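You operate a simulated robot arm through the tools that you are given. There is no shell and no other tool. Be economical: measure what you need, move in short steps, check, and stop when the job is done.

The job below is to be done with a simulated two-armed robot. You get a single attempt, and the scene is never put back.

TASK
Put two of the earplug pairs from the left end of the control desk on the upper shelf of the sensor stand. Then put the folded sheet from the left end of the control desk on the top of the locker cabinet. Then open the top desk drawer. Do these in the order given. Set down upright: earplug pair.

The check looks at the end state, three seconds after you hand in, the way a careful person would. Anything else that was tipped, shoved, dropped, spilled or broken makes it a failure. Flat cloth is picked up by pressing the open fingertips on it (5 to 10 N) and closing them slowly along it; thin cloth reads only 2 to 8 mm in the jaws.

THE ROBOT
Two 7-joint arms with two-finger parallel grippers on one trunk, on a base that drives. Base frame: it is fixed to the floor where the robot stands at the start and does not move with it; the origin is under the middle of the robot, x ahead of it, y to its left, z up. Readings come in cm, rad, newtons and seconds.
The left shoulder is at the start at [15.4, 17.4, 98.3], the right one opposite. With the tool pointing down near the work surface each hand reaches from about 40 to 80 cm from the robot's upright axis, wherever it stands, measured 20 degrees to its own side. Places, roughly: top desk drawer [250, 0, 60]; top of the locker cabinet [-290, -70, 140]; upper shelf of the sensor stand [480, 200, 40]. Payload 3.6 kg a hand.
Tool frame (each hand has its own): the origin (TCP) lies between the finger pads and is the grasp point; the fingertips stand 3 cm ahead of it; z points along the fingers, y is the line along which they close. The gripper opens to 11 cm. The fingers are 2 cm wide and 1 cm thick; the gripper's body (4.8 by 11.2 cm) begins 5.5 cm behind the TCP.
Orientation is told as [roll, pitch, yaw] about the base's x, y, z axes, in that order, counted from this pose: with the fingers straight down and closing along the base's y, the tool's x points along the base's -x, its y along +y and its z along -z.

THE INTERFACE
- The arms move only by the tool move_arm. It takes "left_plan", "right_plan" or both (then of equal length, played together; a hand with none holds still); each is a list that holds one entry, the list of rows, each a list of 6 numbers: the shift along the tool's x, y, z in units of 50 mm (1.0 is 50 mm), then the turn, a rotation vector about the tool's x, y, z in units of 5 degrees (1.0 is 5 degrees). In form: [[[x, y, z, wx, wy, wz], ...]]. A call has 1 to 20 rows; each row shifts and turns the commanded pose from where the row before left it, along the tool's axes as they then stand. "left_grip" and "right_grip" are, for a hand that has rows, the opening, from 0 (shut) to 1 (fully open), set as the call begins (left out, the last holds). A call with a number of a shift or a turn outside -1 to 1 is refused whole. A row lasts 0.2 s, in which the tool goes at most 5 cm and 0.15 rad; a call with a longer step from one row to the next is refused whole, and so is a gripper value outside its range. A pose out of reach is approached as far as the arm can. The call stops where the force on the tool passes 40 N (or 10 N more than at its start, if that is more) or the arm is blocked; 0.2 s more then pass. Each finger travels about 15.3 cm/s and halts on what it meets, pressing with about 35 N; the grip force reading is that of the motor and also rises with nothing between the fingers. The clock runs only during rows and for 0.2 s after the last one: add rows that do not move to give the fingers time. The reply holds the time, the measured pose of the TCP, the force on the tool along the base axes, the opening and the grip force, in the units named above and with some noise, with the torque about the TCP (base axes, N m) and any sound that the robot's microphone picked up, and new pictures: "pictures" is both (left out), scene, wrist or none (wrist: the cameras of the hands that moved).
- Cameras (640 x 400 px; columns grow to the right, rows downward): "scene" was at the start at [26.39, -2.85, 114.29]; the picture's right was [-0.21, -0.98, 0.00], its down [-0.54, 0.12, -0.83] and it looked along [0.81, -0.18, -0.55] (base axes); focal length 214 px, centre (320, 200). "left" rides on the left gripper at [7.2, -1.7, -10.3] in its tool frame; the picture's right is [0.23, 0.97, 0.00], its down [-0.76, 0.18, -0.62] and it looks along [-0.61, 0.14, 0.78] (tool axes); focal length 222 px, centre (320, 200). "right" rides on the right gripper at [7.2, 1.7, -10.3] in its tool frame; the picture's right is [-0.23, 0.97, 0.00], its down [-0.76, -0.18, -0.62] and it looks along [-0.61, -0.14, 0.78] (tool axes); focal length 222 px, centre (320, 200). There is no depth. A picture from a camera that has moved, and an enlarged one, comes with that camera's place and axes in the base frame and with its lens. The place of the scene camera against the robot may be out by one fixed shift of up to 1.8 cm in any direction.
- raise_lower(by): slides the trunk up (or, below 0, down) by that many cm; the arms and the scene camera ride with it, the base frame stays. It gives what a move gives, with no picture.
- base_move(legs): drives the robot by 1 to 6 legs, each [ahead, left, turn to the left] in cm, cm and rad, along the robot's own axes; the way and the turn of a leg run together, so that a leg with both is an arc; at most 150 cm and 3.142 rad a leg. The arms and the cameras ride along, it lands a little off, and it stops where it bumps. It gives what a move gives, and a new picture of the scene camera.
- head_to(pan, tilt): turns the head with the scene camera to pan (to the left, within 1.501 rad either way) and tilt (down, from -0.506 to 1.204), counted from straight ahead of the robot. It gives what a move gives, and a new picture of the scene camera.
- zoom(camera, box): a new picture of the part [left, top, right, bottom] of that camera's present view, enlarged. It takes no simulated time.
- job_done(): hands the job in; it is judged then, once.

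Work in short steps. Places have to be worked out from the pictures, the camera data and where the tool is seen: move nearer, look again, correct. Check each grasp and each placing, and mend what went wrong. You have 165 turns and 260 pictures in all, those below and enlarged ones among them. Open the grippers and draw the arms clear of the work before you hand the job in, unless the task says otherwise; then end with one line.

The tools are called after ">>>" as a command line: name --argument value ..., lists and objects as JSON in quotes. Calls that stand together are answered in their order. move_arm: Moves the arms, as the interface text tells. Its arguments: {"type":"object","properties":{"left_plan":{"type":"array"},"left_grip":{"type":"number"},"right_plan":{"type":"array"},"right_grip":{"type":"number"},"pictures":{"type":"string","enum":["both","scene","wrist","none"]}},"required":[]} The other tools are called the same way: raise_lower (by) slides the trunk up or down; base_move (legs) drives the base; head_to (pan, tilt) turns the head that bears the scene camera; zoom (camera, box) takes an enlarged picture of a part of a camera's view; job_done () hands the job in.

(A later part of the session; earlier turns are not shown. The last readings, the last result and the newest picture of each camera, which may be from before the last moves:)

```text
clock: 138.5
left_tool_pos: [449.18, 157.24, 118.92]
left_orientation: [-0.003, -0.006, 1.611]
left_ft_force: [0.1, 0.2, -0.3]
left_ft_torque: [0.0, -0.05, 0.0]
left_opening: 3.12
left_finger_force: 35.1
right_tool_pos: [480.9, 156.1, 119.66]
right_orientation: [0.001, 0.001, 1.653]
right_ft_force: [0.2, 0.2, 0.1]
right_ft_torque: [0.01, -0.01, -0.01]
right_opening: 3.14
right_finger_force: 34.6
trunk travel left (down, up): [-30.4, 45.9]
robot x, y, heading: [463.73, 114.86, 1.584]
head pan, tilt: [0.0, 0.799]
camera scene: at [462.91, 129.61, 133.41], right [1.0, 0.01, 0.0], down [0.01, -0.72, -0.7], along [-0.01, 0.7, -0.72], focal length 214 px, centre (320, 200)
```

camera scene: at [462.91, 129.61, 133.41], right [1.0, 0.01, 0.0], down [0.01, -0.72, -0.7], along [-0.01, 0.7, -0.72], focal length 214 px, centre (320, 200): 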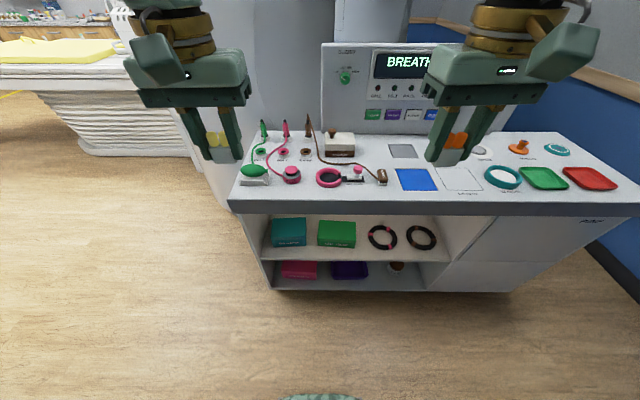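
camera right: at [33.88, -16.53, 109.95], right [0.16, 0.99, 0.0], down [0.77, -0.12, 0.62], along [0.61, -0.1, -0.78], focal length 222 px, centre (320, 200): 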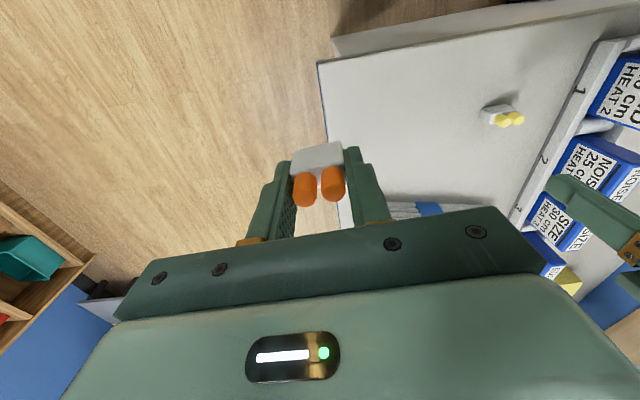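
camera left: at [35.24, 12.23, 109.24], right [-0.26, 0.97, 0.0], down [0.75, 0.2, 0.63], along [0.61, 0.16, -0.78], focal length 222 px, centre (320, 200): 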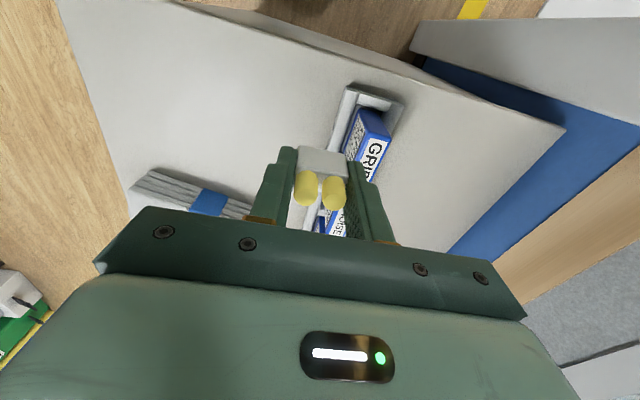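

Upper shelf (z≈40, opening to ≈75) has free space along its front edge at y≈180–187. I lower the trunk fully, then bring the left hand down in front of the shelf.

>>> raise_lower --by -30

>>> move_arm --left_plan '[[[0, 0, 0.8, 0, 0, 0], [0, 0, 0.9, 0, 0, 0], [0, 0, 0.9, 0, 0, 0], [0, 0, 0.9, 0, 0, 0], [0, 0, 0.9, 0, 0, 0], [0, 0, 0.9, 0, 0, 0], [0, 0, 0.9, 0, 0, 0], [0, 0, 0.9, 0, 0, 0], [0, 0, 0, 0, 0, 0]]]'

```text
clock: 141.5
left_tool_pos: [449.13, 161.93, 84.45]
left_orientation: [0.003, 0.154, 1.612]
left_ft_force: [0.5, -0.1, 0.0]
left_ft_torque: [0.02, -0.03, 0.0]
left_opening: 3.13
left_finger_force: 34.6
right_tool_pos: [481.0, 156.2, 89.56]
right_orientation: [0.001, 0.0, 1.652]
right_ft_force: [0.3, 0.4, 0.1]
right_ft_torque: [0.01, -0.03, 0.0]
right_opening: 3.12
right_finger_force: 35.1
trunk travel left (down, up): [-0.4, 75.9]
robot x, y, heading: [463.78, 114.78, 1.577]
head pan, tilt: [0.0, 0.799]
```

```text
clock: 143.5
left_tool_pos: [449.28, 156.68, 49.42]
left_orientation: [0.002, 0.153, 1.612]
left_ft_force: [0.0, -0.9, 0.1]
left_ft_torque: [-0.02, 0.01, 0.02]
left_opening: 3.1
left_finger_force: 34.9
right_tool_pos: [480.92, 156.2, 89.63]
right_orientation: [-0.001, 0.001, 1.652]
right_ft_force: [-0.1, -0.8, -0.2]
right_ft_torque: [-0.01, 0.0, 0.01]
right_opening: 3.15
right_finger_force: 34.9
trunk travel left (down, up): [-0.4, 75.9]
robot x, y, heading: [463.77, 114.97, 1.577]
head pan, tilt: [0.0, 0.799]
camera scene: at [462.74, 146.56, 101.67], right [1.0, 0.01, 0.0], down [0.01, -0.72, -0.7], along [-0.01, 0.7, -0.72], focal length 214 px, centre (320, 200)
camera left: at [451.28, 151.06, 60.61], right [-0.96, -0.26, 0.04], down [-0.21, 0.84, 0.5], along [-0.16, 0.47, -0.87], focal length 222 px, centre (320, 200)
```

scene: 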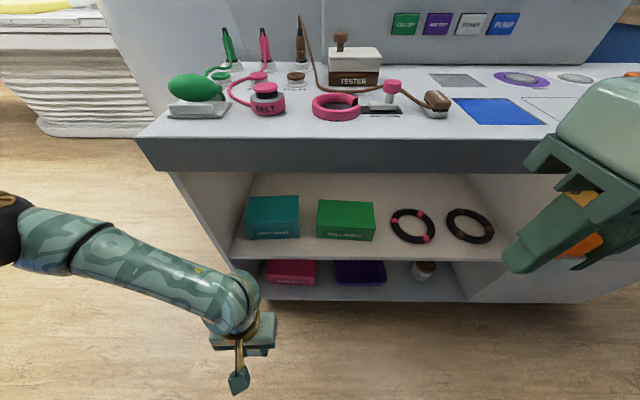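
left: 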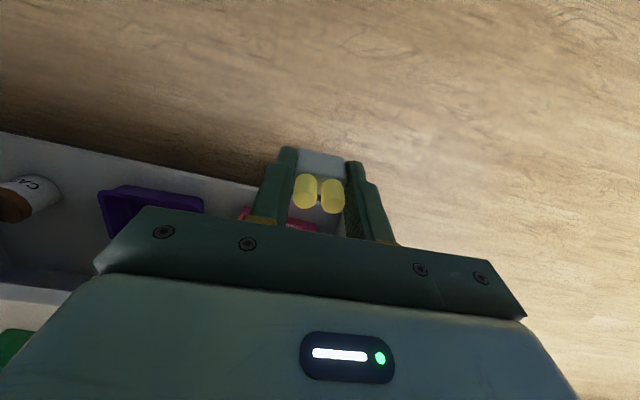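

Trunk motion tilted the left tool by 0.153 rad; I correct that with a turn about tool y, and zoom on the shelf front.

>>> move_arm --left_plan '[[[0, 0, 0, 0, -0.88, 0], [0, 0, 0, 0, -0.88, 0.4], [0, 0, 0, 0, 0, 0]]]' --pictures "wrist"

>>> zoom --camera "scene" --box '[220, 170, 380, 270]'

>>> zoom --camera "scene" --box '[370, 170, 530, 270]'

```text
clock: 144.3
left_tool_pos: [449.42, 156.45, 49.34]
left_orientation: [0.0, 0.001, 1.574]
left_ft_force: [-0.1, 0.5, -0.4]
left_ft_torque: [-0.01, -0.02, 0.03]
left_opening: 3.13
left_finger_force: 35.0
right_tool_pos: [480.89, 156.19, 89.64]
right_orientation: [0.001, 0.002, 1.65]
right_ft_force: [-0.6, -0.2, 0.2]
right_ft_torque: [-0.01, 0.01, -0.01]
right_opening: 3.14
right_finger_force: 35.7
trunk travel left (down, up): [-0.4, 75.9]
robot x, y, heading: [463.5, 114.77, 1.578]
head pan, tilt: [0.0, 0.799]
camera left: at [451.05, 149.31, 59.63], right [-0.97, -0.23, 0.0], down [-0.18, 0.76, 0.62], along [-0.14, 0.61, -0.78], focal length 222 px, centre (320, 200)
```

left: 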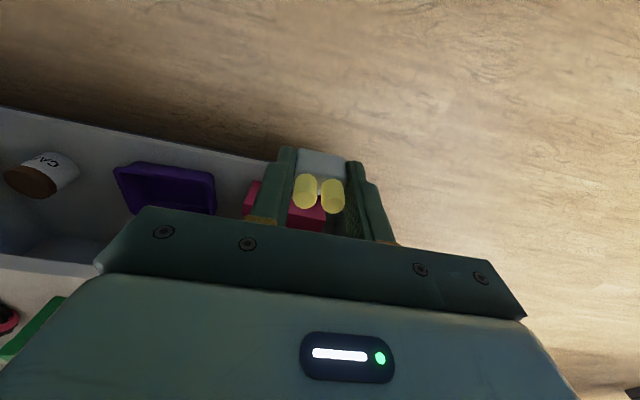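

```text
4.00 times, centred on (300, 220) of scene
camera zoom: at [462.75, 146.57, 101.66], right [1.0, 0.01, 0.0], down [0.01, -0.72, -0.7], along [-0.01, 0.7, -0.72], focal length 858 px, centre (400, 120)
```

zoom: 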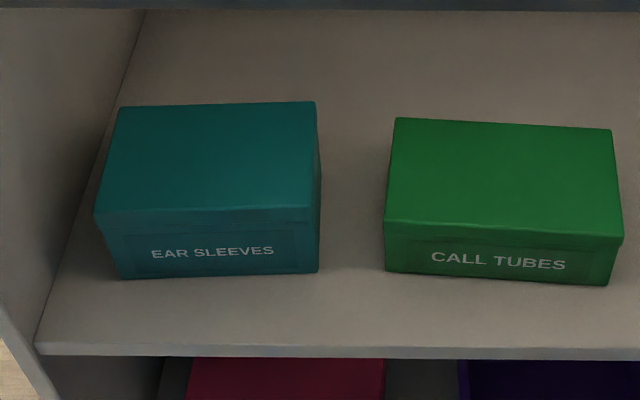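

```text
4.00 times, centred on (450, 220) of scene
camera zoom: at [462.75, 146.57, 101.66], right [1.0, 0.01, 0.0], down [0.01, -0.72, -0.7], along [-0.01, 0.7, -0.72], focal length 858 px, centre (-200, 120)
```

zoom: 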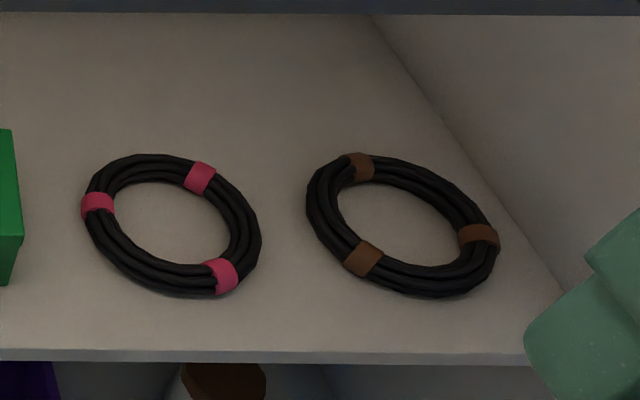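

Zooming the left wrist view on the upper shelf's edge to fix its height.

>>> zoom --camera "left" --box '[0, 200, 160, 300]'

```text
4.00 times, centred on (80, 250) of left
camera zoom: at [451.05, 149.31, 59.63], right [-0.97, -0.23, 0.0], down [-0.18, 0.76, 0.62], along [-0.14, 0.61, -0.78], focal length 888 px, centre (1280, 0)
```

zoom: 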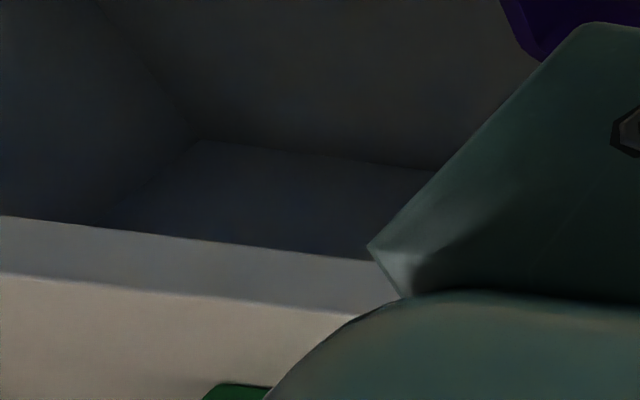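

The estimate puts the shelf top between z 42 and 45. A second wrist view from higher and nearer will settle it.

>>> move_arm --left_plan '[[[-0.5, 0, -0.8, 0, 0, 0], [-0.5, 0, -0.8, 0, 0, 0], [-0.5, 0, -0.8, 0, 0, 0], [0, 0, 0, 0, 0, 0]]]' --pictures "wrist"

>>> zoom --camera "left" --box '[0, 100, 320, 300]'

```text
clock: 145.3
left_tool_pos: [449.32, 163.99, 61.33]
left_orientation: [-0.001, -0.001, 1.576]
left_ft_force: [0.2, -0.1, -0.3]
left_ft_torque: [0.0, -0.06, -0.02]
left_opening: 3.12
left_finger_force: 35.1
right_tool_pos: [480.94, 156.2, 89.68]
right_orientation: [0.001, 0.0, 1.652]
right_ft_force: [-0.2, 0.4, -0.8]
right_ft_torque: [0.0, 0.0, 0.02]
right_opening: 3.12
right_finger_force: 35.5
trunk travel left (down, up): [-0.4, 75.9]
robot x, y, heading: [463.53, 114.6, 1.581]
head pan, tilt: [0.0, 0.799]
camera left: at [450.97, 156.8, 71.66], right [-0.97, -0.23, 0.0], down [-0.18, 0.76, 0.62], along [-0.14, 0.61, -0.78], focal length 222 px, centre (320, 200)
```

left: 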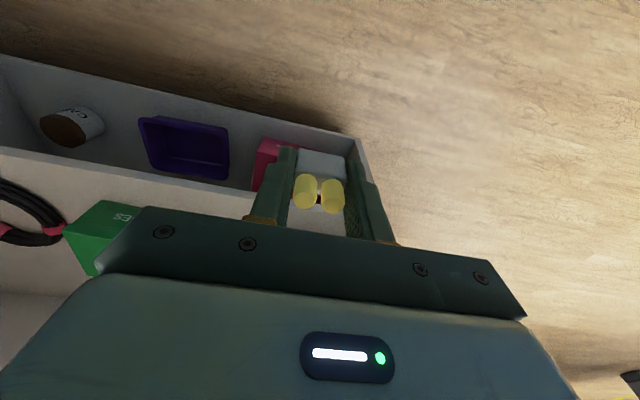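

```text
2.00 times, centred on (160, 200) of left
camera zoom: at [450.97, 156.8, 71.66], right [-0.97, -0.23, 0.0], down [-0.18, 0.76, 0.62], along [-0.14, 0.61, -0.78], focal length 444 px, centre (640, 200)
```

zoom: 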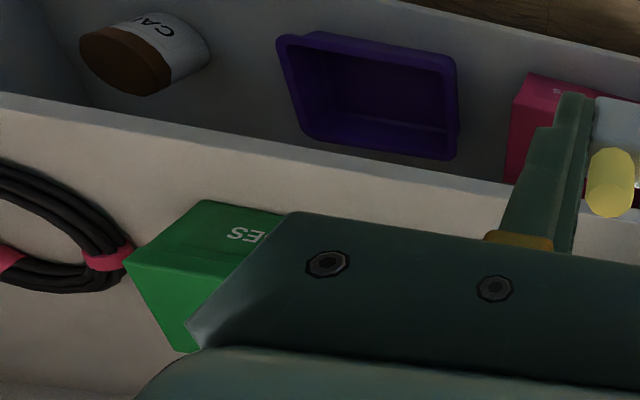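

Triangulated: shelf top z≈43.3, front edge y≈181.6, boxes' fronts ≈187.7. I go down to z≈48.3 in front, then in to y≈176 and check clearance below the counter.

>>> move_arm --left_plan '[[[0, 0, 0.87, 0, 0, 0], [0, 0, 0.87, 0, 0, 0], [0, 0, 0.86, 0, 0, 0], [-0.8, 0, 0, 0, 0, 0], [-0.8, 0, 0, 0, 0, 0], [-0.8, 0, 0, 0, 0, 0], [0, 0, 0, 0, 0, 0]]]'

```text
clock: 146.9
left_tool_pos: [449.36, 175.94, 48.24]
left_orientation: [0.001, 0.0, 1.576]
left_ft_force: [0.1, -0.2, -1.0]
left_ft_torque: [-0.03, 0.06, -0.01]
left_opening: 3.14
left_finger_force: 35.1
right_tool_pos: [480.92, 156.28, 89.61]
right_orientation: [-0.001, 0.002, 1.651]
right_ft_force: [0.2, -0.5, 0.2]
right_ft_torque: [0.04, -0.01, 0.0]
right_opening: 3.12
right_finger_force: 34.9
trunk travel left (down, up): [-0.4, 75.9]
robot x, y, heading: [463.57, 114.67, 1.584]
head pan, tilt: [0.0, 0.799]
camera scene: at [462.75, 146.57, 101.66], right [1.0, 0.01, 0.0], down [0.01, -0.72, -0.7], along [-0.01, 0.7, -0.72], focal length 214 px, centre (320, 200)
camera left: at [450.99, 168.79, 58.59], right [-0.97, -0.23, 0.0], down [-0.18, 0.76, 0.62], along [-0.14, 0.61, -0.78], focal length 222 px, centre (320, 200)
```

scene: 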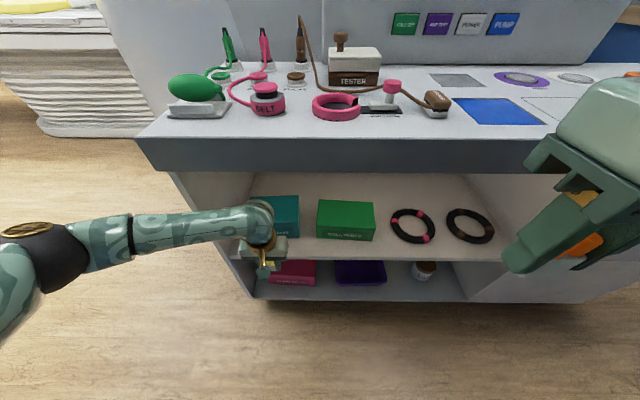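
left: 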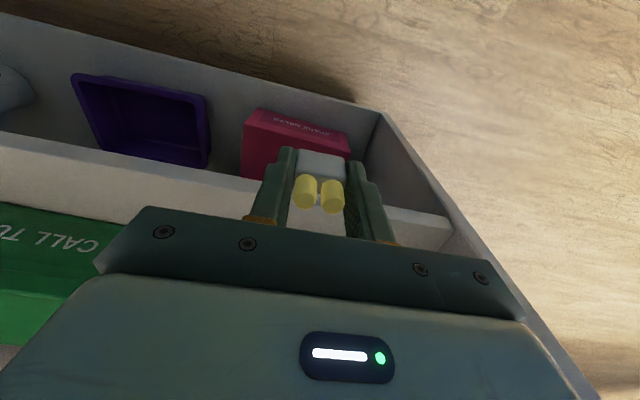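

The left forearm comes in nearly along −x and would hit the side panel. I'll retract, raise both hands a bit, and re-stand turned 0.6 rad left so the elbow stays outside.

>>> move_arm --left_plan '[[[0.8, 0, 0, 0, 0, 0], [0.8, 0, 0, 0, 0, 0], [0.8, 0, 0, 0, 0, 0], [0.8, 0, 0, 0, 0, 0], [0, 0, -0.7, 0, 0, 0], [0, 0, 0, 0, 0, 0]]]' --right_plan '[[[0, 0, -0.7, 0, 0, 0], [0, 0, -0.7, 0, 0, 0], [0, 0, -0.7, 0, 0, 0], [0, 0, 0, 0, 0, 0], [0, 0, 0, 0, 0, 0], [0, 0, 0, 0, 0, 0]]]' --pictures "none"

>>> base_move --legs '[[0, -37, 0], [0, 0, 0.6], [12.5, -8.5, 0]]'

```text
clock: 148.3
left_tool_pos: [449.2, 160.01, 51.86]
left_orientation: [0.001, 0.0, 1.577]
left_ft_force: [0.2, -0.5, 0.3]
left_ft_torque: [0.02, 0.01, -0.03]
left_opening: 3.15
left_finger_force: 35.0
right_tool_pos: [480.91, 156.19, 100.12]
right_orientation: [0.001, 0.002, 1.653]
right_ft_force: [-0.2, 0.1, -0.1]
right_ft_torque: [0.0, 0.02, -0.06]
right_opening: 3.13
right_finger_force: 34.9
trunk travel left (down, up): [-0.4, 75.9]
robot x, y, heading: [463.96, 114.91, 1.579]
head pan, tilt: [0.0, 0.799]
```

```text
clock: 153.3
left_tool_pos: [463.44, 159.39, 51.72]
left_orientation: [0.0, 0.002, 2.179]
left_ft_force: [-0.3, 0.1, 0.2]
left_ft_torque: [0.0, 0.01, -0.03]
left_opening: 3.12
left_finger_force: 34.6
right_tool_pos: [491.68, 174.23, 100.11]
right_orientation: [0.001, 0.001, 2.251]
right_ft_force: [-0.4, -0.3, -0.5]
right_ft_torque: [-0.01, -0.03, 0.0]
right_opening: 3.14
right_finger_force: 35.2
trunk travel left (down, up): [-0.4, 75.9]
robot x, y, heading: [501.14, 130.34, 2.184]
head pan, tilt: [0.0, 0.799]
camera scene: at [481.48, 156.15, 101.64], right [0.82, 0.57, 0.0], down [0.41, -0.59, -0.7], along [-0.4, 0.57, -0.72], focal length 214 px, centre (320, 200)
```

scene: 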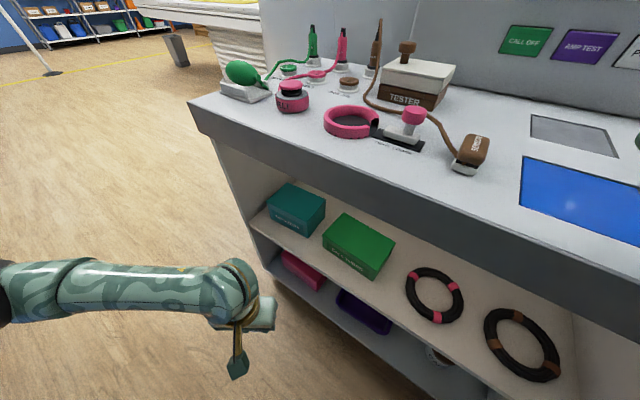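

Elbow now stays behind. I rotate the left tool back to yaw≈1.571, then move toward x≈453, y≈175, z≈48.3.

>>> move_arm --left_plan '[[[0, 0, 0, 0, 0, 1], [0, 0, 0, 0, 0, 1], [0, 0, 0, 0, 0, 1], [0, 0, 0, 0, 0, 1], [0, 0, 0, 0, 0, 1], [0, 0, 0, 0, 0, 1], [0, 0, 0, 0, 0, 0.97], [0, 0.52, 0.17, 0, 0, 0], [0, 0.52, 0.17, 0, 0, 0], [0, 0.52, 0.17, 0, 0, 0], [0, 0.52, 0.17, 0, 0, 0], [-0.8, 0, 0, 0, 0, 0], [-0.8, 0, 0, 0, 0, 0], [-0.8, 0, 0, 0, 0, 0], [-0.8, 0, 0, 0, 0, 0], [0, 0, 0, 0, 0, 0]]]'

```text
clock: 156.7
left_tool_pos: [453.03, 175.41, 48.35]
left_orientation: [0.0, 0.0, 1.57]
left_ft_force: [-0.9, 0.2, -0.5]
left_ft_torque: [0.04, 0.02, -0.02]
left_opening: 3.12
left_finger_force: 34.8
right_tool_pos: [491.7, 174.2, 100.1]
right_orientation: [0.0, 0.002, 2.252]
right_ft_force: [0.0, -1.3, -0.5]
right_ft_torque: [0.02, 0.02, -0.01]
right_opening: 3.14
right_finger_force: 34.8
trunk travel left (down, up): [-0.4, 75.9]
robot x, y, heading: [500.99, 130.44, 2.188]
head pan, tilt: [0.0, 0.799]
camera scene: at [481.49, 156.11, 101.66], right [0.82, 0.57, 0.0], down [0.41, -0.59, -0.7], along [-0.4, 0.57, -0.72], focal length 214 px, centre (320, 200)
camera left: at [454.72, 168.25, 58.71], right [-0.97, -0.23, 0.0], down [-0.18, 0.76, 0.62], along [-0.14, 0.61, -0.78], focal length 222 px, centre (320, 200)
```

scene: 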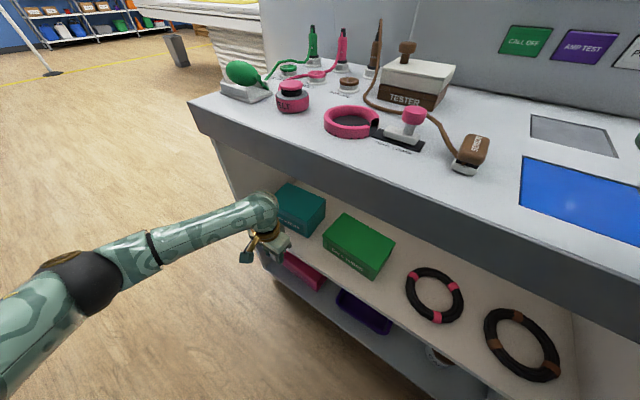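
left: 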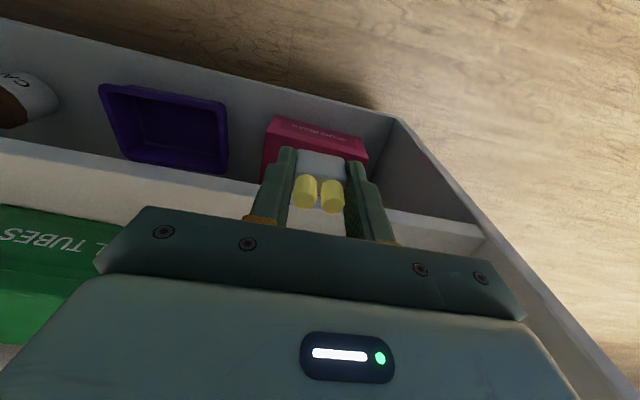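

Zoom on the shelf edge again to refine its height before moving in.

>>> zoom --camera "left" --box '[40, 120, 200, 220]'

>>> zoom --camera "left" --box '[240, 120, 400, 220]'

```text
4.00 times, centred on (120, 170) of left
camera zoom: at [454.72, 168.25, 58.71], right [-0.97, -0.23, 0.0], down [-0.18, 0.76, 0.62], along [-0.14, 0.61, -0.78], focal length 888 px, centre (1120, 320)
```

zoom: 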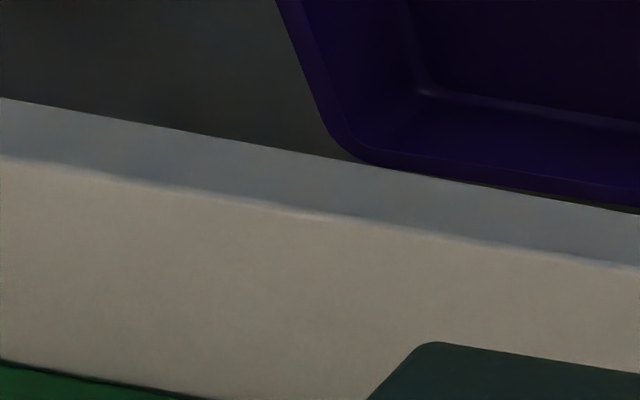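

```text
4.00 times, centred on (320, 170) of left
camera zoom: at [454.72, 168.25, 58.71], right [-0.97, -0.23, 0.0], down [-0.18, 0.76, 0.62], along [-0.14, 0.61, -0.78], focal length 888 px, centre (320, 320)
```

zoom: 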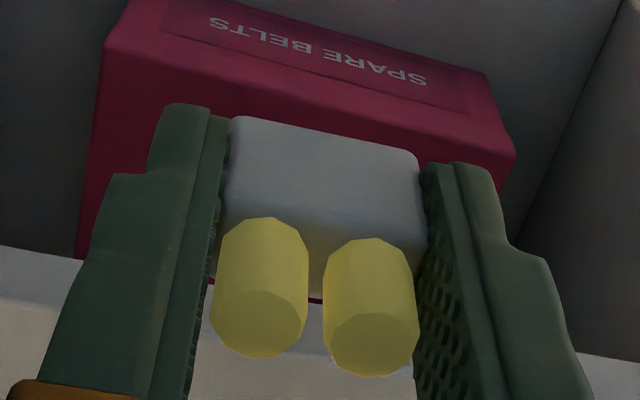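

Shelf z≈43.6, edge y≈181.2, box fronts ≈186.9. I move in to y≈184.1, then check.

>>> move_arm --left_plan '[[[-0.6, 0, 0, 0, 0, 0], [-0.6, 0, 0, 0, 0, 0], [-0.54, 0, 0, 0, 0, 0], [0, 0, 0, 0, 0, 0]]]'

```text
clock: 157.7
left_tool_pos: [453.07, 184.17, 48.27]
left_orientation: [-0.001, 0.001, 1.569]
left_ft_force: [-0.1, 0.5, 0.0]
left_ft_torque: [0.01, 0.01, -0.02]
left_opening: 3.13
left_finger_force: 35.1
right_tool_pos: [491.75, 174.15, 100.0]
right_orientation: [0.0, 0.003, 2.253]
right_ft_force: [0.6, 0.2, 0.5]
right_ft_torque: [-0.02, 0.03, -0.01]
right_opening: 3.14
right_finger_force: 34.8
trunk travel left (down, up): [-0.4, 75.9]
robot x, y, heading: [501.07, 130.32, 2.182]
head pan, tilt: [0.0, 0.799]
camera scene: at [481.49, 156.11, 101.66], right [0.82, 0.57, 0.0], down [0.41, -0.59, -0.7], along [-0.4, 0.57, -0.72], focal length 214 px, centre (320, 200)
camera left: at [454.72, 176.9, 58.65], right [-0.97, -0.23, 0.0], down [-0.18, 0.76, 0.62], along [-0.14, 0.61, -0.78], focal length 222 px, centre (320, 200)
```

scene: 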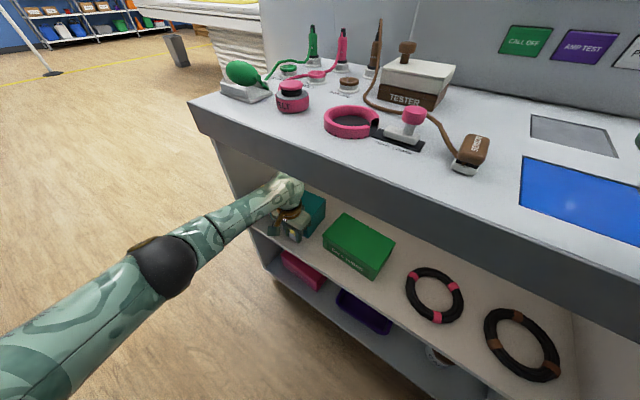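
left: 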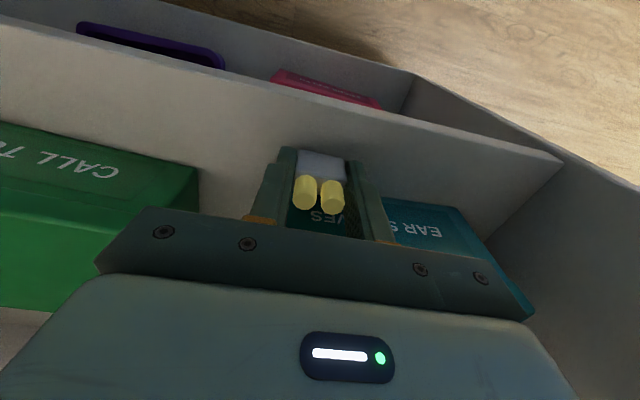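

Good. I back off 0.5 cm and descend in small steps watching the force.

>>> move_arm --left_plan '[[[0.1, 0, 0.0, 0, 0, 0], [0, 0, 0.1, 0, 0, 0], [0, 0, 0.08, 0, 0, 0], [0, 0, 0, 0, 0, 0]]]' --pictures "wrist"

>>> zoom --camera "left" --box '[240, 120, 400, 220]'

```text
clock: 158.7
left_tool_pos: [453.19, 183.71, 47.67]
left_orientation: [0.002, -0.004, 1.568]
left_ft_force: [-0.1, 0.0, 15.7]
left_ft_torque: [0.04, 0.01, 0.0]
left_opening: 3.12
left_finger_force: 35.2
right_tool_pos: [491.91, 174.04, 100.2]
right_orientation: [0.0, 0.0, 2.253]
right_ft_force: [0.2, -0.7, 0.0]
right_ft_torque: [0.01, 0.0, -0.02]
right_opening: 3.13
right_finger_force: 35.2
trunk travel left (down, up): [-0.4, 75.9]
robot x, y, heading: [500.71, 130.55, 2.184]
head pan, tilt: [0.0, 0.799]
camera left: at [454.78, 176.39, 57.95], right [-0.97, -0.23, 0.0], down [-0.18, 0.76, 0.63], along [-0.14, 0.61, -0.78], focal length 222 px, centre (320, 200)
```

left: 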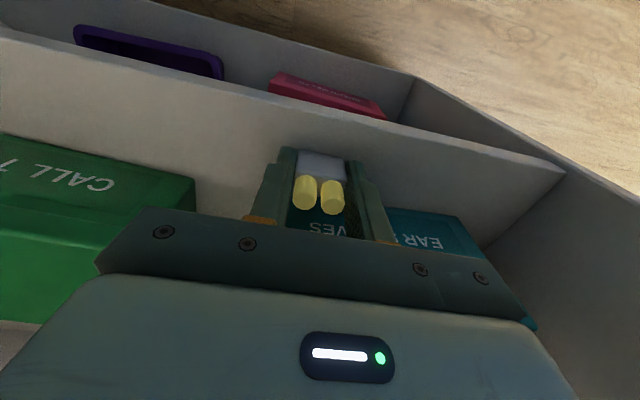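

```text
4.00 times, centred on (320, 170) of left
camera zoom: at [454.78, 176.39, 57.95], right [-0.97, -0.23, 0.0], down [-0.18, 0.76, 0.63], along [-0.14, 0.61, -0.78], focal length 888 px, centre (320, 320)
```

zoom: 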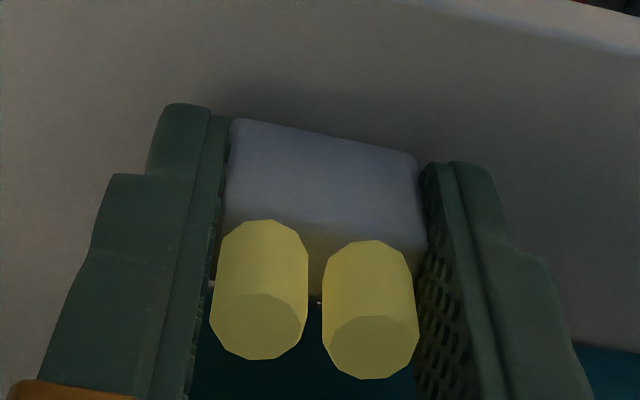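

Contact at 15.7 N: the pair stands on the shelf. I relieve the press, open to ~5.5 cm and look.

>>> move_arm --left_plan '[[[0, 0, -0.05, 0, 0, 0], [0, 0, 0, 0, 0, 0]]]' --pictures "none"

>>> move_arm --left_plan '[[[0, 0, 0, 0, 0, 0], [0, 0, 0, 0, 0, 0], [0, 0, 0, 0, 0, 0]]]' --left_grip 0.5 --pictures "wrist"

```text
clock: 159.3
left_tool_pos: [453.09, 183.69, 47.71]
left_orientation: [-0.001, 0.0, 1.569]
left_ft_force: [-0.3, 1.8, 7.1]
left_ft_torque: [0.06, -0.01, 0.01]
left_opening: 3.13
left_finger_force: 34.7
right_tool_pos: [491.72, 174.15, 100.17]
right_orientation: [0.002, 0.002, 2.252]
right_ft_force: [0.6, -0.9, 0.4]
right_ft_torque: [-0.04, -0.03, 0.04]
right_opening: 3.13
right_finger_force: 34.9
trunk travel left (down, up): [-0.4, 75.9]
robot x, y, heading: [501.07, 130.4, 2.18]
head pan, tilt: [0.0, 0.799]
```

```text
clock: 160.1
left_tool_pos: [453.11, 183.62, 47.68]
left_orientation: [0.0, 0.0, 1.57]
left_ft_force: [-0.7, 0.1, -0.6]
left_ft_torque: [0.04, 0.02, -0.02]
left_opening: 5.46
left_finger_force: 0.1
right_tool_pos: [491.58, 174.16, 100.21]
right_orientation: [-0.001, 0.003, 2.251]
right_ft_force: [0.2, -0.5, 0.4]
right_ft_torque: [0.02, -0.02, 0.0]
right_opening: 3.13
right_finger_force: 34.9
trunk travel left (down, up): [-0.4, 75.9]
robot x, y, heading: [500.77, 129.94, 2.179]
head pan, tilt: [0.0, 0.799]
camera left: at [454.74, 176.39, 57.96], right [-0.97, -0.23, 0.0], down [-0.18, 0.76, 0.62], along [-0.14, 0.61, -0.78], focal length 222 px, centre (320, 200)
```

left: 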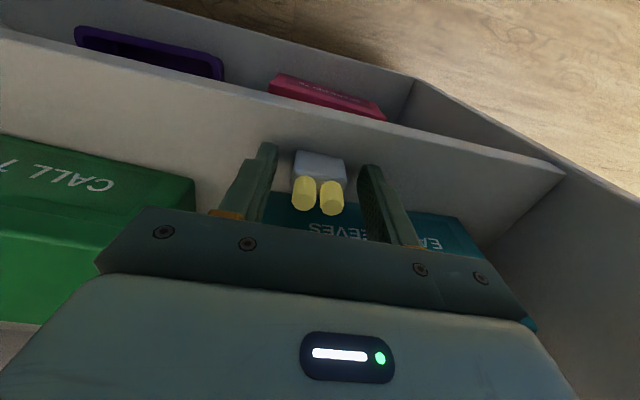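

The pair stands free on the shelf. I withdraw the left hand straight back.

>>> move_arm --left_plan '[[[0.5, 0, -0.04, 0, 0, 0], [0.8, 0, -0.04, 0, 0, 0], [0.9, 0, 0, 0, 0, 0], [0.9, 0, 0, 0, 0, 0], [0.9, 0, 0, 0, 0, 0], [0, 0, 0, 0, 0, 0]]]'

```text
clock: 161.5
left_tool_pos: [453.15, 163.49, 48.01]
left_orientation: [0.0, 0.0, 1.571]
left_ft_force: [-0.3, 0.8, -0.2]
left_ft_torque: [-0.05, 0.02, -0.02]
left_opening: 5.51
left_finger_force: 0.1
right_tool_pos: [491.71, 174.19, 99.98]
right_orientation: [0.001, 0.001, 2.252]
right_ft_force: [-0.1, -1.0, -0.9]
right_ft_torque: [0.0, 0.0, 0.01]
right_opening: 3.13
right_finger_force: 35.2
trunk travel left (down, up): [-0.4, 75.9]
robot x, y, heading: [501.09, 130.35, 2.183]
head pan, tilt: [0.0, 0.799]
camera scene: at [481.49, 156.1, 101.66], right [0.82, 0.57, 0.0], down [0.41, -0.59, -0.7], along [-0.4, 0.57, -0.72], focal length 214 px, centre (320, 200)
camera left: at [454.7, 156.33, 58.38], right [-0.97, -0.23, 0.0], down [-0.18, 0.76, 0.62], along [-0.14, 0.61, -0.78], focal length 222 px, centre (320, 200)
```

scene: 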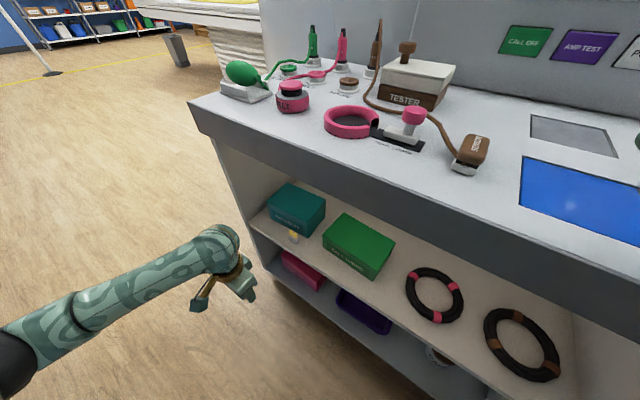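
left: 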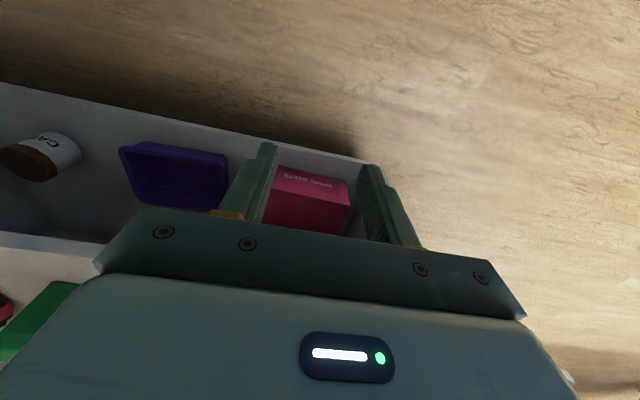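

Yellow pair is upright in front of the teal box. I raise the left hand out of the way, then re-stand mirrored (heading ≈0.97) for the right hand.

>>> move_arm --left_plan '[[[0.3, 0, -0.9, 0, 0, -0.9], [0.3, 0, -0.9, 0, 0, -0.9], [0.3, 0, -0.9, 0, 0, -0.9], [0, 0, -0.9, 0, 0, -0.9], [0, 0, -0.9, 0, 0, -0.9], [0, 0, -0.9, 0, 0, -0.9], [0, 0, -0.9, 0, 0, -0.9], [0, 0, -0.9, 0, 0, 0], [0, 0, -0.9, 0, 0, 0], [0, 0, 0, 0, 0, 0]]]' --pictures "none"

>>> base_move --legs '[[-12, 0, 0], [0, 0, -1.21], [-38, 76, 0]]'

```text
clock: 163.7
left_tool_pos: [453.39, 159.25, 88.5]
left_orientation: [0.001, 0.002, 2.122]
left_ft_force: [0.4, 0.7, -0.3]
left_ft_torque: [0.02, -0.01, -0.01]
left_opening: 5.51
left_finger_force: 0.1
right_tool_pos: [491.77, 174.08, 100.13]
right_orientation: [0.001, 0.001, 2.253]
right_ft_force: [0.3, -0.2, -0.9]
right_ft_torque: [0.01, -0.02, -0.01]
right_opening: 3.12
right_finger_force: 34.3
trunk travel left (down, up): [-0.4, 75.9]
robot x, y, heading: [501.08, 130.22, 2.184]
head pan, tilt: [0.0, 0.799]
```

```text
clock: 171.2
left_tool_pos: [448.4, 185.18, 88.45]
left_orientation: [-0.001, -0.011, 0.909]
left_ft_force: [11.7, -1.3, -6.0]
left_ft_torque: [-0.14, -0.52, -0.14]
left_opening: 4.96
left_finger_force: 0.0
right_tool_pos: [475.51, 154.23, 100.03]
right_orientation: [0.001, 0.002, 1.037]
right_ft_force: [-0.6, 0.4, 0.6]
right_ft_torque: [-0.03, 0.0, 0.0]
right_opening: 3.15
right_finger_force: 34.8
trunk travel left (down, up): [-0.4, 75.9]
robot x, y, heading: [437.28, 130.04, 0.966]
head pan, tilt: [0.0, 0.799]
stopped in leg 3: the force on the tool passed its limit at 72 N (the readings are from after the stop); the commanded pose is now the measured one
camera scene: at [455.54, 156.34, 101.62], right [0.82, -0.57, 0.0], down [-0.41, -0.59, -0.7], along [0.39, 0.57, -0.72], focal length 214 px, centre (320, 200)
```

scene: 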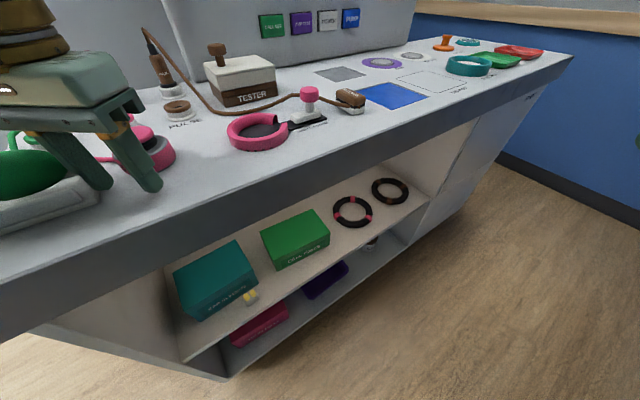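

The left hand touched something on the counter. I look before moving anything.

>>> zoom --camera "scene" --box '[0, 60, 224, 200]'

>>> zoom --camera "left" --box '[0, 0, 640, 400]'

```text
2.86 times, centred on (112, 130) of scene
camera zoom: at [455.54, 156.34, 101.62], right [0.82, -0.57, 0.0], down [-0.41, -0.59, -0.7], along [0.39, 0.57, -0.72], focal length 613 px, centre (914, 400)
```

zoom: 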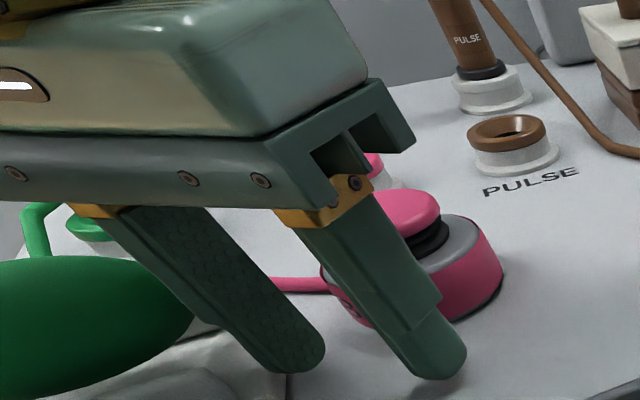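

```text
1.00 times, centred on (320, 200) of left (not enlarged: the box is as wide or as high as the picture)
camera zoom: at [445.17, 178.35, 98.82], right [-0.91, 0.42, 0.0], down [0.33, 0.71, 0.63], along [0.27, 0.57, -0.78], focal length 222 px, centre (320, 200)
```

zoom: 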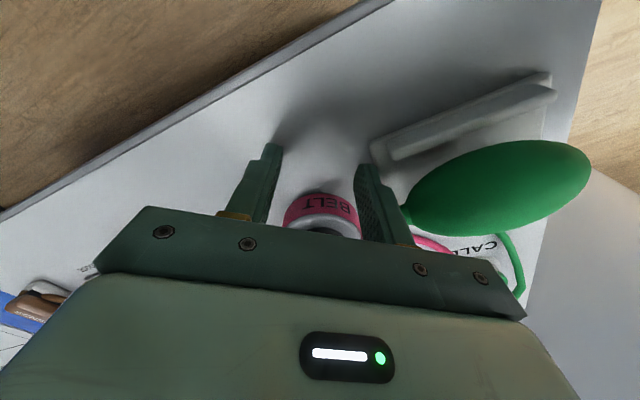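

The finger is against the white tray's end (about 12 N remaining). I ease 0.5 cm away toward +x, then lift straight up.

>>> move_arm --left_plan '[[[-0.06, -0.08, 0, 0, 0, 0], [0, 0, -0.2, 0, 0, 0], [0, 0, -0.6, 0, 0, 0], [0, 0, -0.9, 0, 0, 0], [0, 0, -0.9, 0, 0, 0], [0, 0, -0.9, 0, 0, 0], [0, 0, 0, 0, 0, 0]]]'

```text
clock: 172.8
left_tool_pos: [449.64, 186.16, 90.13]
left_orientation: [-0.002, -0.018, 0.909]
left_ft_force: [-0.2, -0.6, -0.4]
left_ft_torque: [0.0, 0.01, -0.01]
left_opening: 5.48
left_finger_force: 0.1
left hand out of reach, approached as far as the arm can: row 3, 4, 5, 6
right_tool_pos: [475.3, 154.27, 100.25]
right_orientation: [0.002, -0.002, 1.04]
right_ft_force: [0.6, 0.1, 1.3]
right_ft_torque: [0.01, 0.01, -0.02]
right_opening: 3.12
right_finger_force: 35.1
trunk travel left (down, up): [-0.4, 75.9]
robot x, y, heading: [437.52, 130.74, 0.965]
head pan, tilt: [0.0, 0.799]
camera scene: at [455.34, 156.35, 101.66], right [0.82, -0.57, 0.0], down [-0.41, -0.59, -0.7], along [0.39, 0.57, -0.72], focal length 214 px, centre (320, 200)
camera left: at [446.41, 179.26, 100.37], right [-0.91, 0.42, -0.01], down [0.32, 0.7, 0.64], along [0.27, 0.58, -0.77], focal length 222 px, centre (320, 200)
```

scene: 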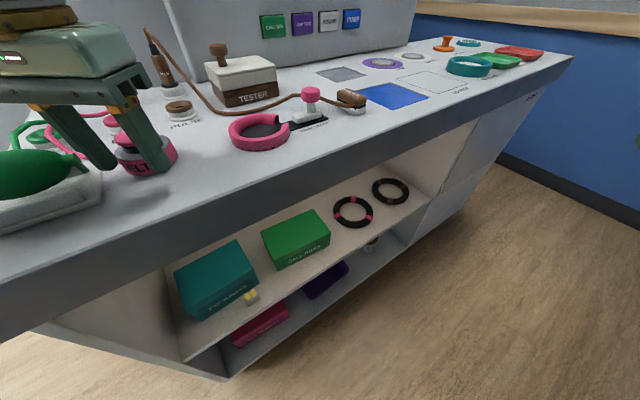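
left: 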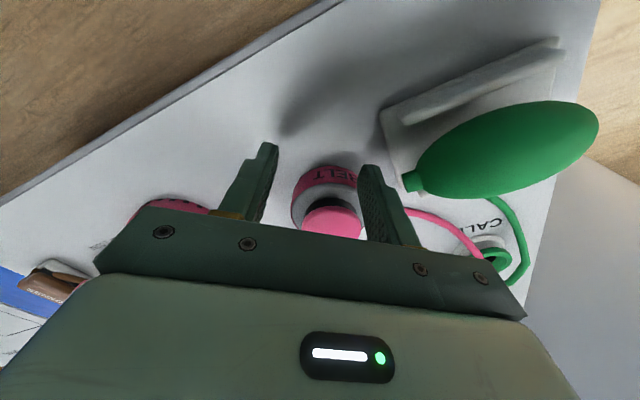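

Nothing looks tipped; the bulb still sits over its tray. I raise the trunk 15 cm, back off from the counter, and face +y, where the right forearm will have room inside the opening.

>>> raise_lower --by 15

>>> base_move --legs '[[-24, 0, 0], [0, 0, 0.605], [0, -30, 0]]'

```text
clock: 174.5
left_tool_pos: [449.63, 186.14, 105.03]
left_orientation: [0.0, -0.012, 0.906]
left_ft_force: [0.3, 0.3, -0.9]
left_ft_torque: [-0.02, -0.01, 0.01]
left_opening: 5.49
left_finger_force: 0.1
right_tool_pos: [475.46, 154.44, 115.03]
right_orientation: [0.0, 0.001, 1.04]
right_ft_force: [0.2, 0.4, -0.6]
right_ft_torque: [0.01, -0.01, -0.01]
right_opening: 3.14
right_finger_force: 35.0
trunk travel left (down, up): [-15.4, 60.9]
robot x, y, heading: [437.61, 130.18, 0.969]
head pan, tilt: [0.0, 0.799]
```

```text
clock: 179.6
left_tool_pos: [431.83, 163.48, 105.27]
left_orientation: [0.0, -0.013, 1.518]
left_ft_force: [-0.5, 0.4, 0.2]
left_ft_torque: [0.03, 0.05, 0.02]
left_opening: 5.52
left_finger_force: 0.0
right_tool_pos: [470.95, 152.27, 115.13]
right_orientation: [0.002, -0.002, 1.65]
right_ft_force: [-0.5, -0.2, -0.3]
right_ft_torque: [0.03, -0.01, 0.01]
right_opening: 3.14
right_finger_force: 34.8
trunk travel left (down, up): [-15.4, 60.9]
robot x, y, heading: [453.34, 110.91, 1.579]
head pan, tilt: [0.0, 0.799]
camera scene: at [452.86, 133.21, 117.82], right [1.0, 0.01, 0.0], down [0.01, -0.72, -0.7], along [-0.01, 0.7, -0.72], focal length 214 px, centre (320, 200)
```

scene: 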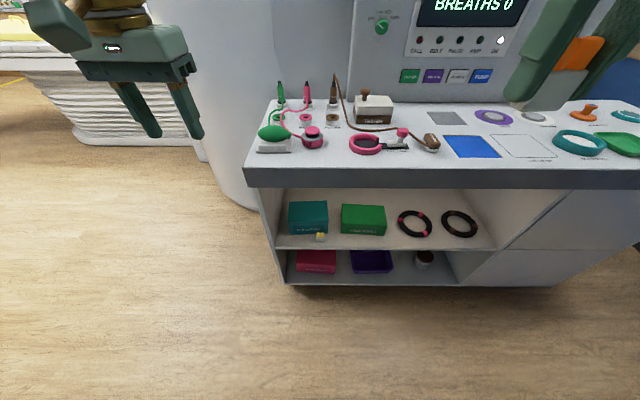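

I check the bulb and belt against their earlier appearance.

>>> zoom --camera "scene" --box '[240, 70, 400, 170]'

>>> raise_lower --by -15

```text
4.00 times, centred on (320, 120) of scene
camera zoom: at [452.86, 133.21, 117.82], right [1.0, 0.01, 0.0], down [0.01, -0.72, -0.7], along [-0.01, 0.7, -0.72], focal length 858 px, centre (320, 520)
```

zoom: 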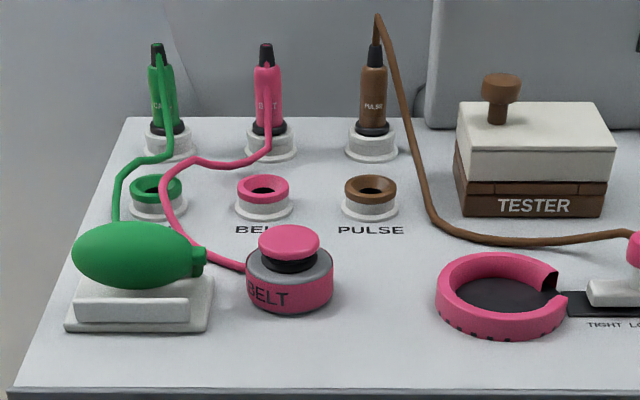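

```text
clock: 181.3
left_tool_pos: [431.77, 163.49, 90.17]
left_orientation: [-0.004, -0.018, 1.517]
left_ft_force: [0.5, -0.4, 0.0]
left_ft_torque: [0.03, -0.03, -0.01]
left_opening: 5.51
left_finger_force: 0.0
right_tool_pos: [471.02, 152.18, 100.1]
right_orientation: [0.0, 0.0, 1.65]
right_ft_force: [-0.2, -0.1, -0.1]
right_ft_torque: [0.01, 0.02, -0.03]
right_opening: 3.15
right_finger_force: 35.3
trunk travel left (down, up): [-0.4, 75.9]
robot x, y, heading: [453.8, 111.02, 1.584]
head pan, tilt: [0.0, 0.799]
```

Measuring against earlier views, the pink BELT puck may have been shoved ~2.5 cm toward −x. I drive back to the earlier viewpoint [463.8,114.8] to compare precisely.

>>> base_move --legs '[[3.9, -10, 0]]'

>>> zoom --camera "scene" --box '[140, 20, 300, 120]'

```text
clock: 182.5
left_tool_pos: [441.8, 167.5, 90.11]
left_orientation: [0.0, -0.012, 1.519]
left_ft_force: [0.4, 0.1, -0.3]
left_ft_torque: [0.02, 0.04, 0.02]
left_opening: 5.49
left_finger_force: 0.0
right_tool_pos: [481.02, 156.14, 100.17]
right_orientation: [0.001, 0.002, 1.65]
right_ft_force: [-0.3, -0.4, 0.1]
right_ft_torque: [-0.01, 0.03, -0.01]
right_opening: 3.13
right_finger_force: 35.2
trunk travel left (down, up): [-0.4, 75.9]
robot x, y, heading: [463.26, 114.88, 1.578]
head pan, tilt: [0.0, 0.799]
camera scene: at [462.77, 146.61, 101.65], right [1.0, 0.01, 0.0], down [0.01, -0.72, -0.7], along [-0.01, 0.7, -0.72], focal length 214 px, centre (320, 200)
```

scene: 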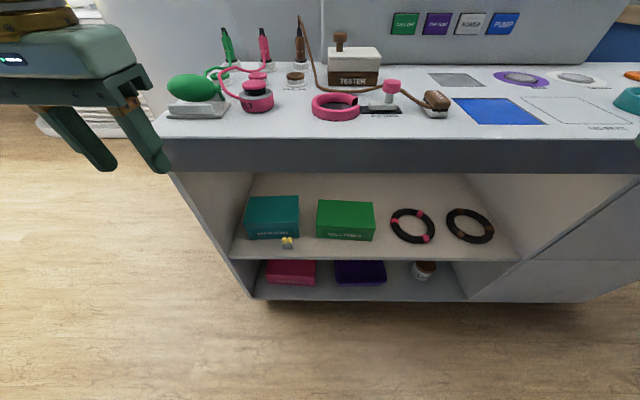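

```text
4.00 times, centred on (220, 70) of scene
camera zoom: at [462.77, 146.61, 101.65], right [1.0, 0.01, 0.0], down [0.01, -0.72, -0.7], along [-0.01, 0.7, -0.72], focal length 858 px, centre (720, 720)
```

zoom: 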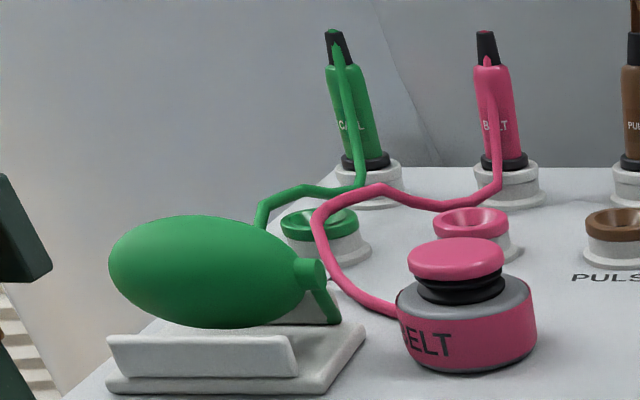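

The puck has shifted ~2 cm toward −x and turned ~30°; the bulb and tray are unmoved. I'll restore it with the free left hand: raise the trunk, move the left hand high above it and look.

>>> raise_lower --by 15

>>> move_arm --left_plan '[[[-0.8, -0.35, 0, 0, 0, 0], [-0.8, -0.35, 0, 0, 0, 0], [-0.8, -0.35, 0, 0, 0, 0], [-0.8, -0.35, 0, 0, 0, 0], [-0.8, -0.35, 0, 0, 0, 0], [0, 0, 0, 0, 0, 0.94], [0, 0, 0, 0, 0, 0.94], [0, 0, 0, 0, 0, 0.94], [0, 0, 0, 0, 0, 0.94], [0, 0, 0, 0, 0, 0.94], [0, 0, 0, 0, 0, 0.94], [0, 0, 0, 0, 0, 0.94], [0, 0, 0, 0, 0, 0.94], [0, 0, 0, 0, 0, 0.94], [0, 0, 0, 0, 0, 0]]]' --left_grip 0.8

```text
clock: 184.3
left_tool_pos: [441.77, 167.62, 105.13]
left_orientation: [-0.002, -0.015, 1.518]
left_ft_force: [0.8, 0.1, -0.1]
left_ft_torque: [0.0, 0.01, 0.0]
left_opening: 5.51
left_finger_force: 0.1
right_tool_pos: [480.94, 156.32, 115.17]
right_orientation: [0.0, 0.002, 1.648]
right_ft_force: [0.5, -0.2, -0.9]
right_ft_torque: [-0.03, 0.01, 0.0]
right_opening: 3.13
right_finger_force: 34.2
trunk travel left (down, up): [-15.4, 60.9]
robot x, y, heading: [463.29, 114.71, 1.58]
head pan, tilt: [0.0, 0.799]
```

```text
clock: 187.5
left_tool_pos: [449.96, 183.41, 105.1]
left_orientation: [0.009, -0.012, 0.779]
left_ft_force: [-1.0, 0.3, 0.3]
left_ft_torque: [0.0, 0.0, -0.03]
left_opening: 8.83
left_finger_force: 0.1
left hand out of reach, approached as far as the arm can: row 5
right_tool_pos: [480.85, 156.28, 115.21]
right_orientation: [0.001, 0.001, 1.651]
right_ft_force: [0.2, -0.3, -0.3]
right_ft_torque: [0.0, 0.01, 0.0]
right_opening: 3.12
right_finger_force: 35.0
trunk travel left (down, up): [-15.4, 60.9]
robot x, y, heading: [463.74, 114.8, 1.582]
head pan, tilt: [0.0, 0.799]
camera scene: at [462.79, 137.22, 117.82], right [1.0, 0.01, 0.0], down [0.01, -0.72, -0.7], along [-0.01, 0.7, -0.72], focal length 214 px, centre (320, 200)
camera left: at [445.95, 177.01, 115.36], right [-0.85, 0.53, 0.01], down [0.42, 0.65, 0.63], along [0.33, 0.54, -0.77], focal length 222 px, centre (320, 200)
```

scene: 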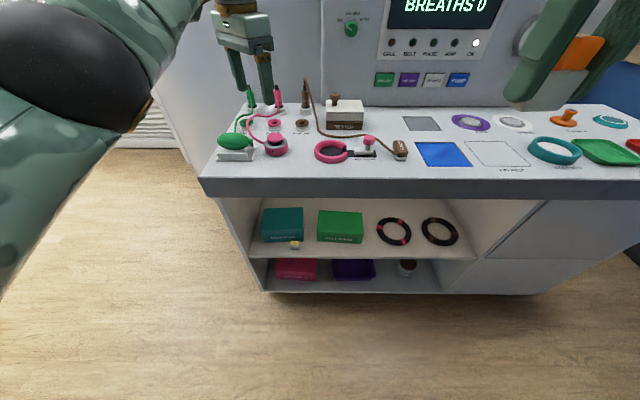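
left: 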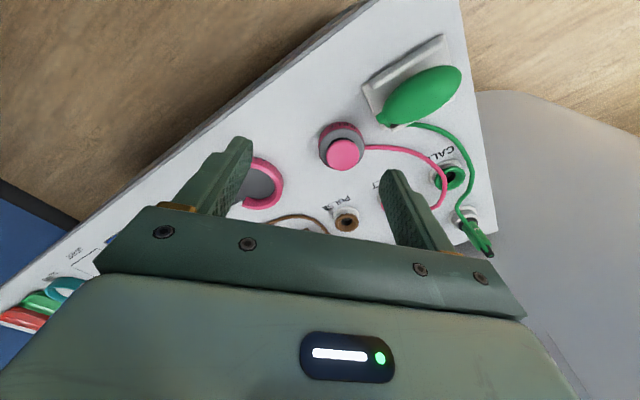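

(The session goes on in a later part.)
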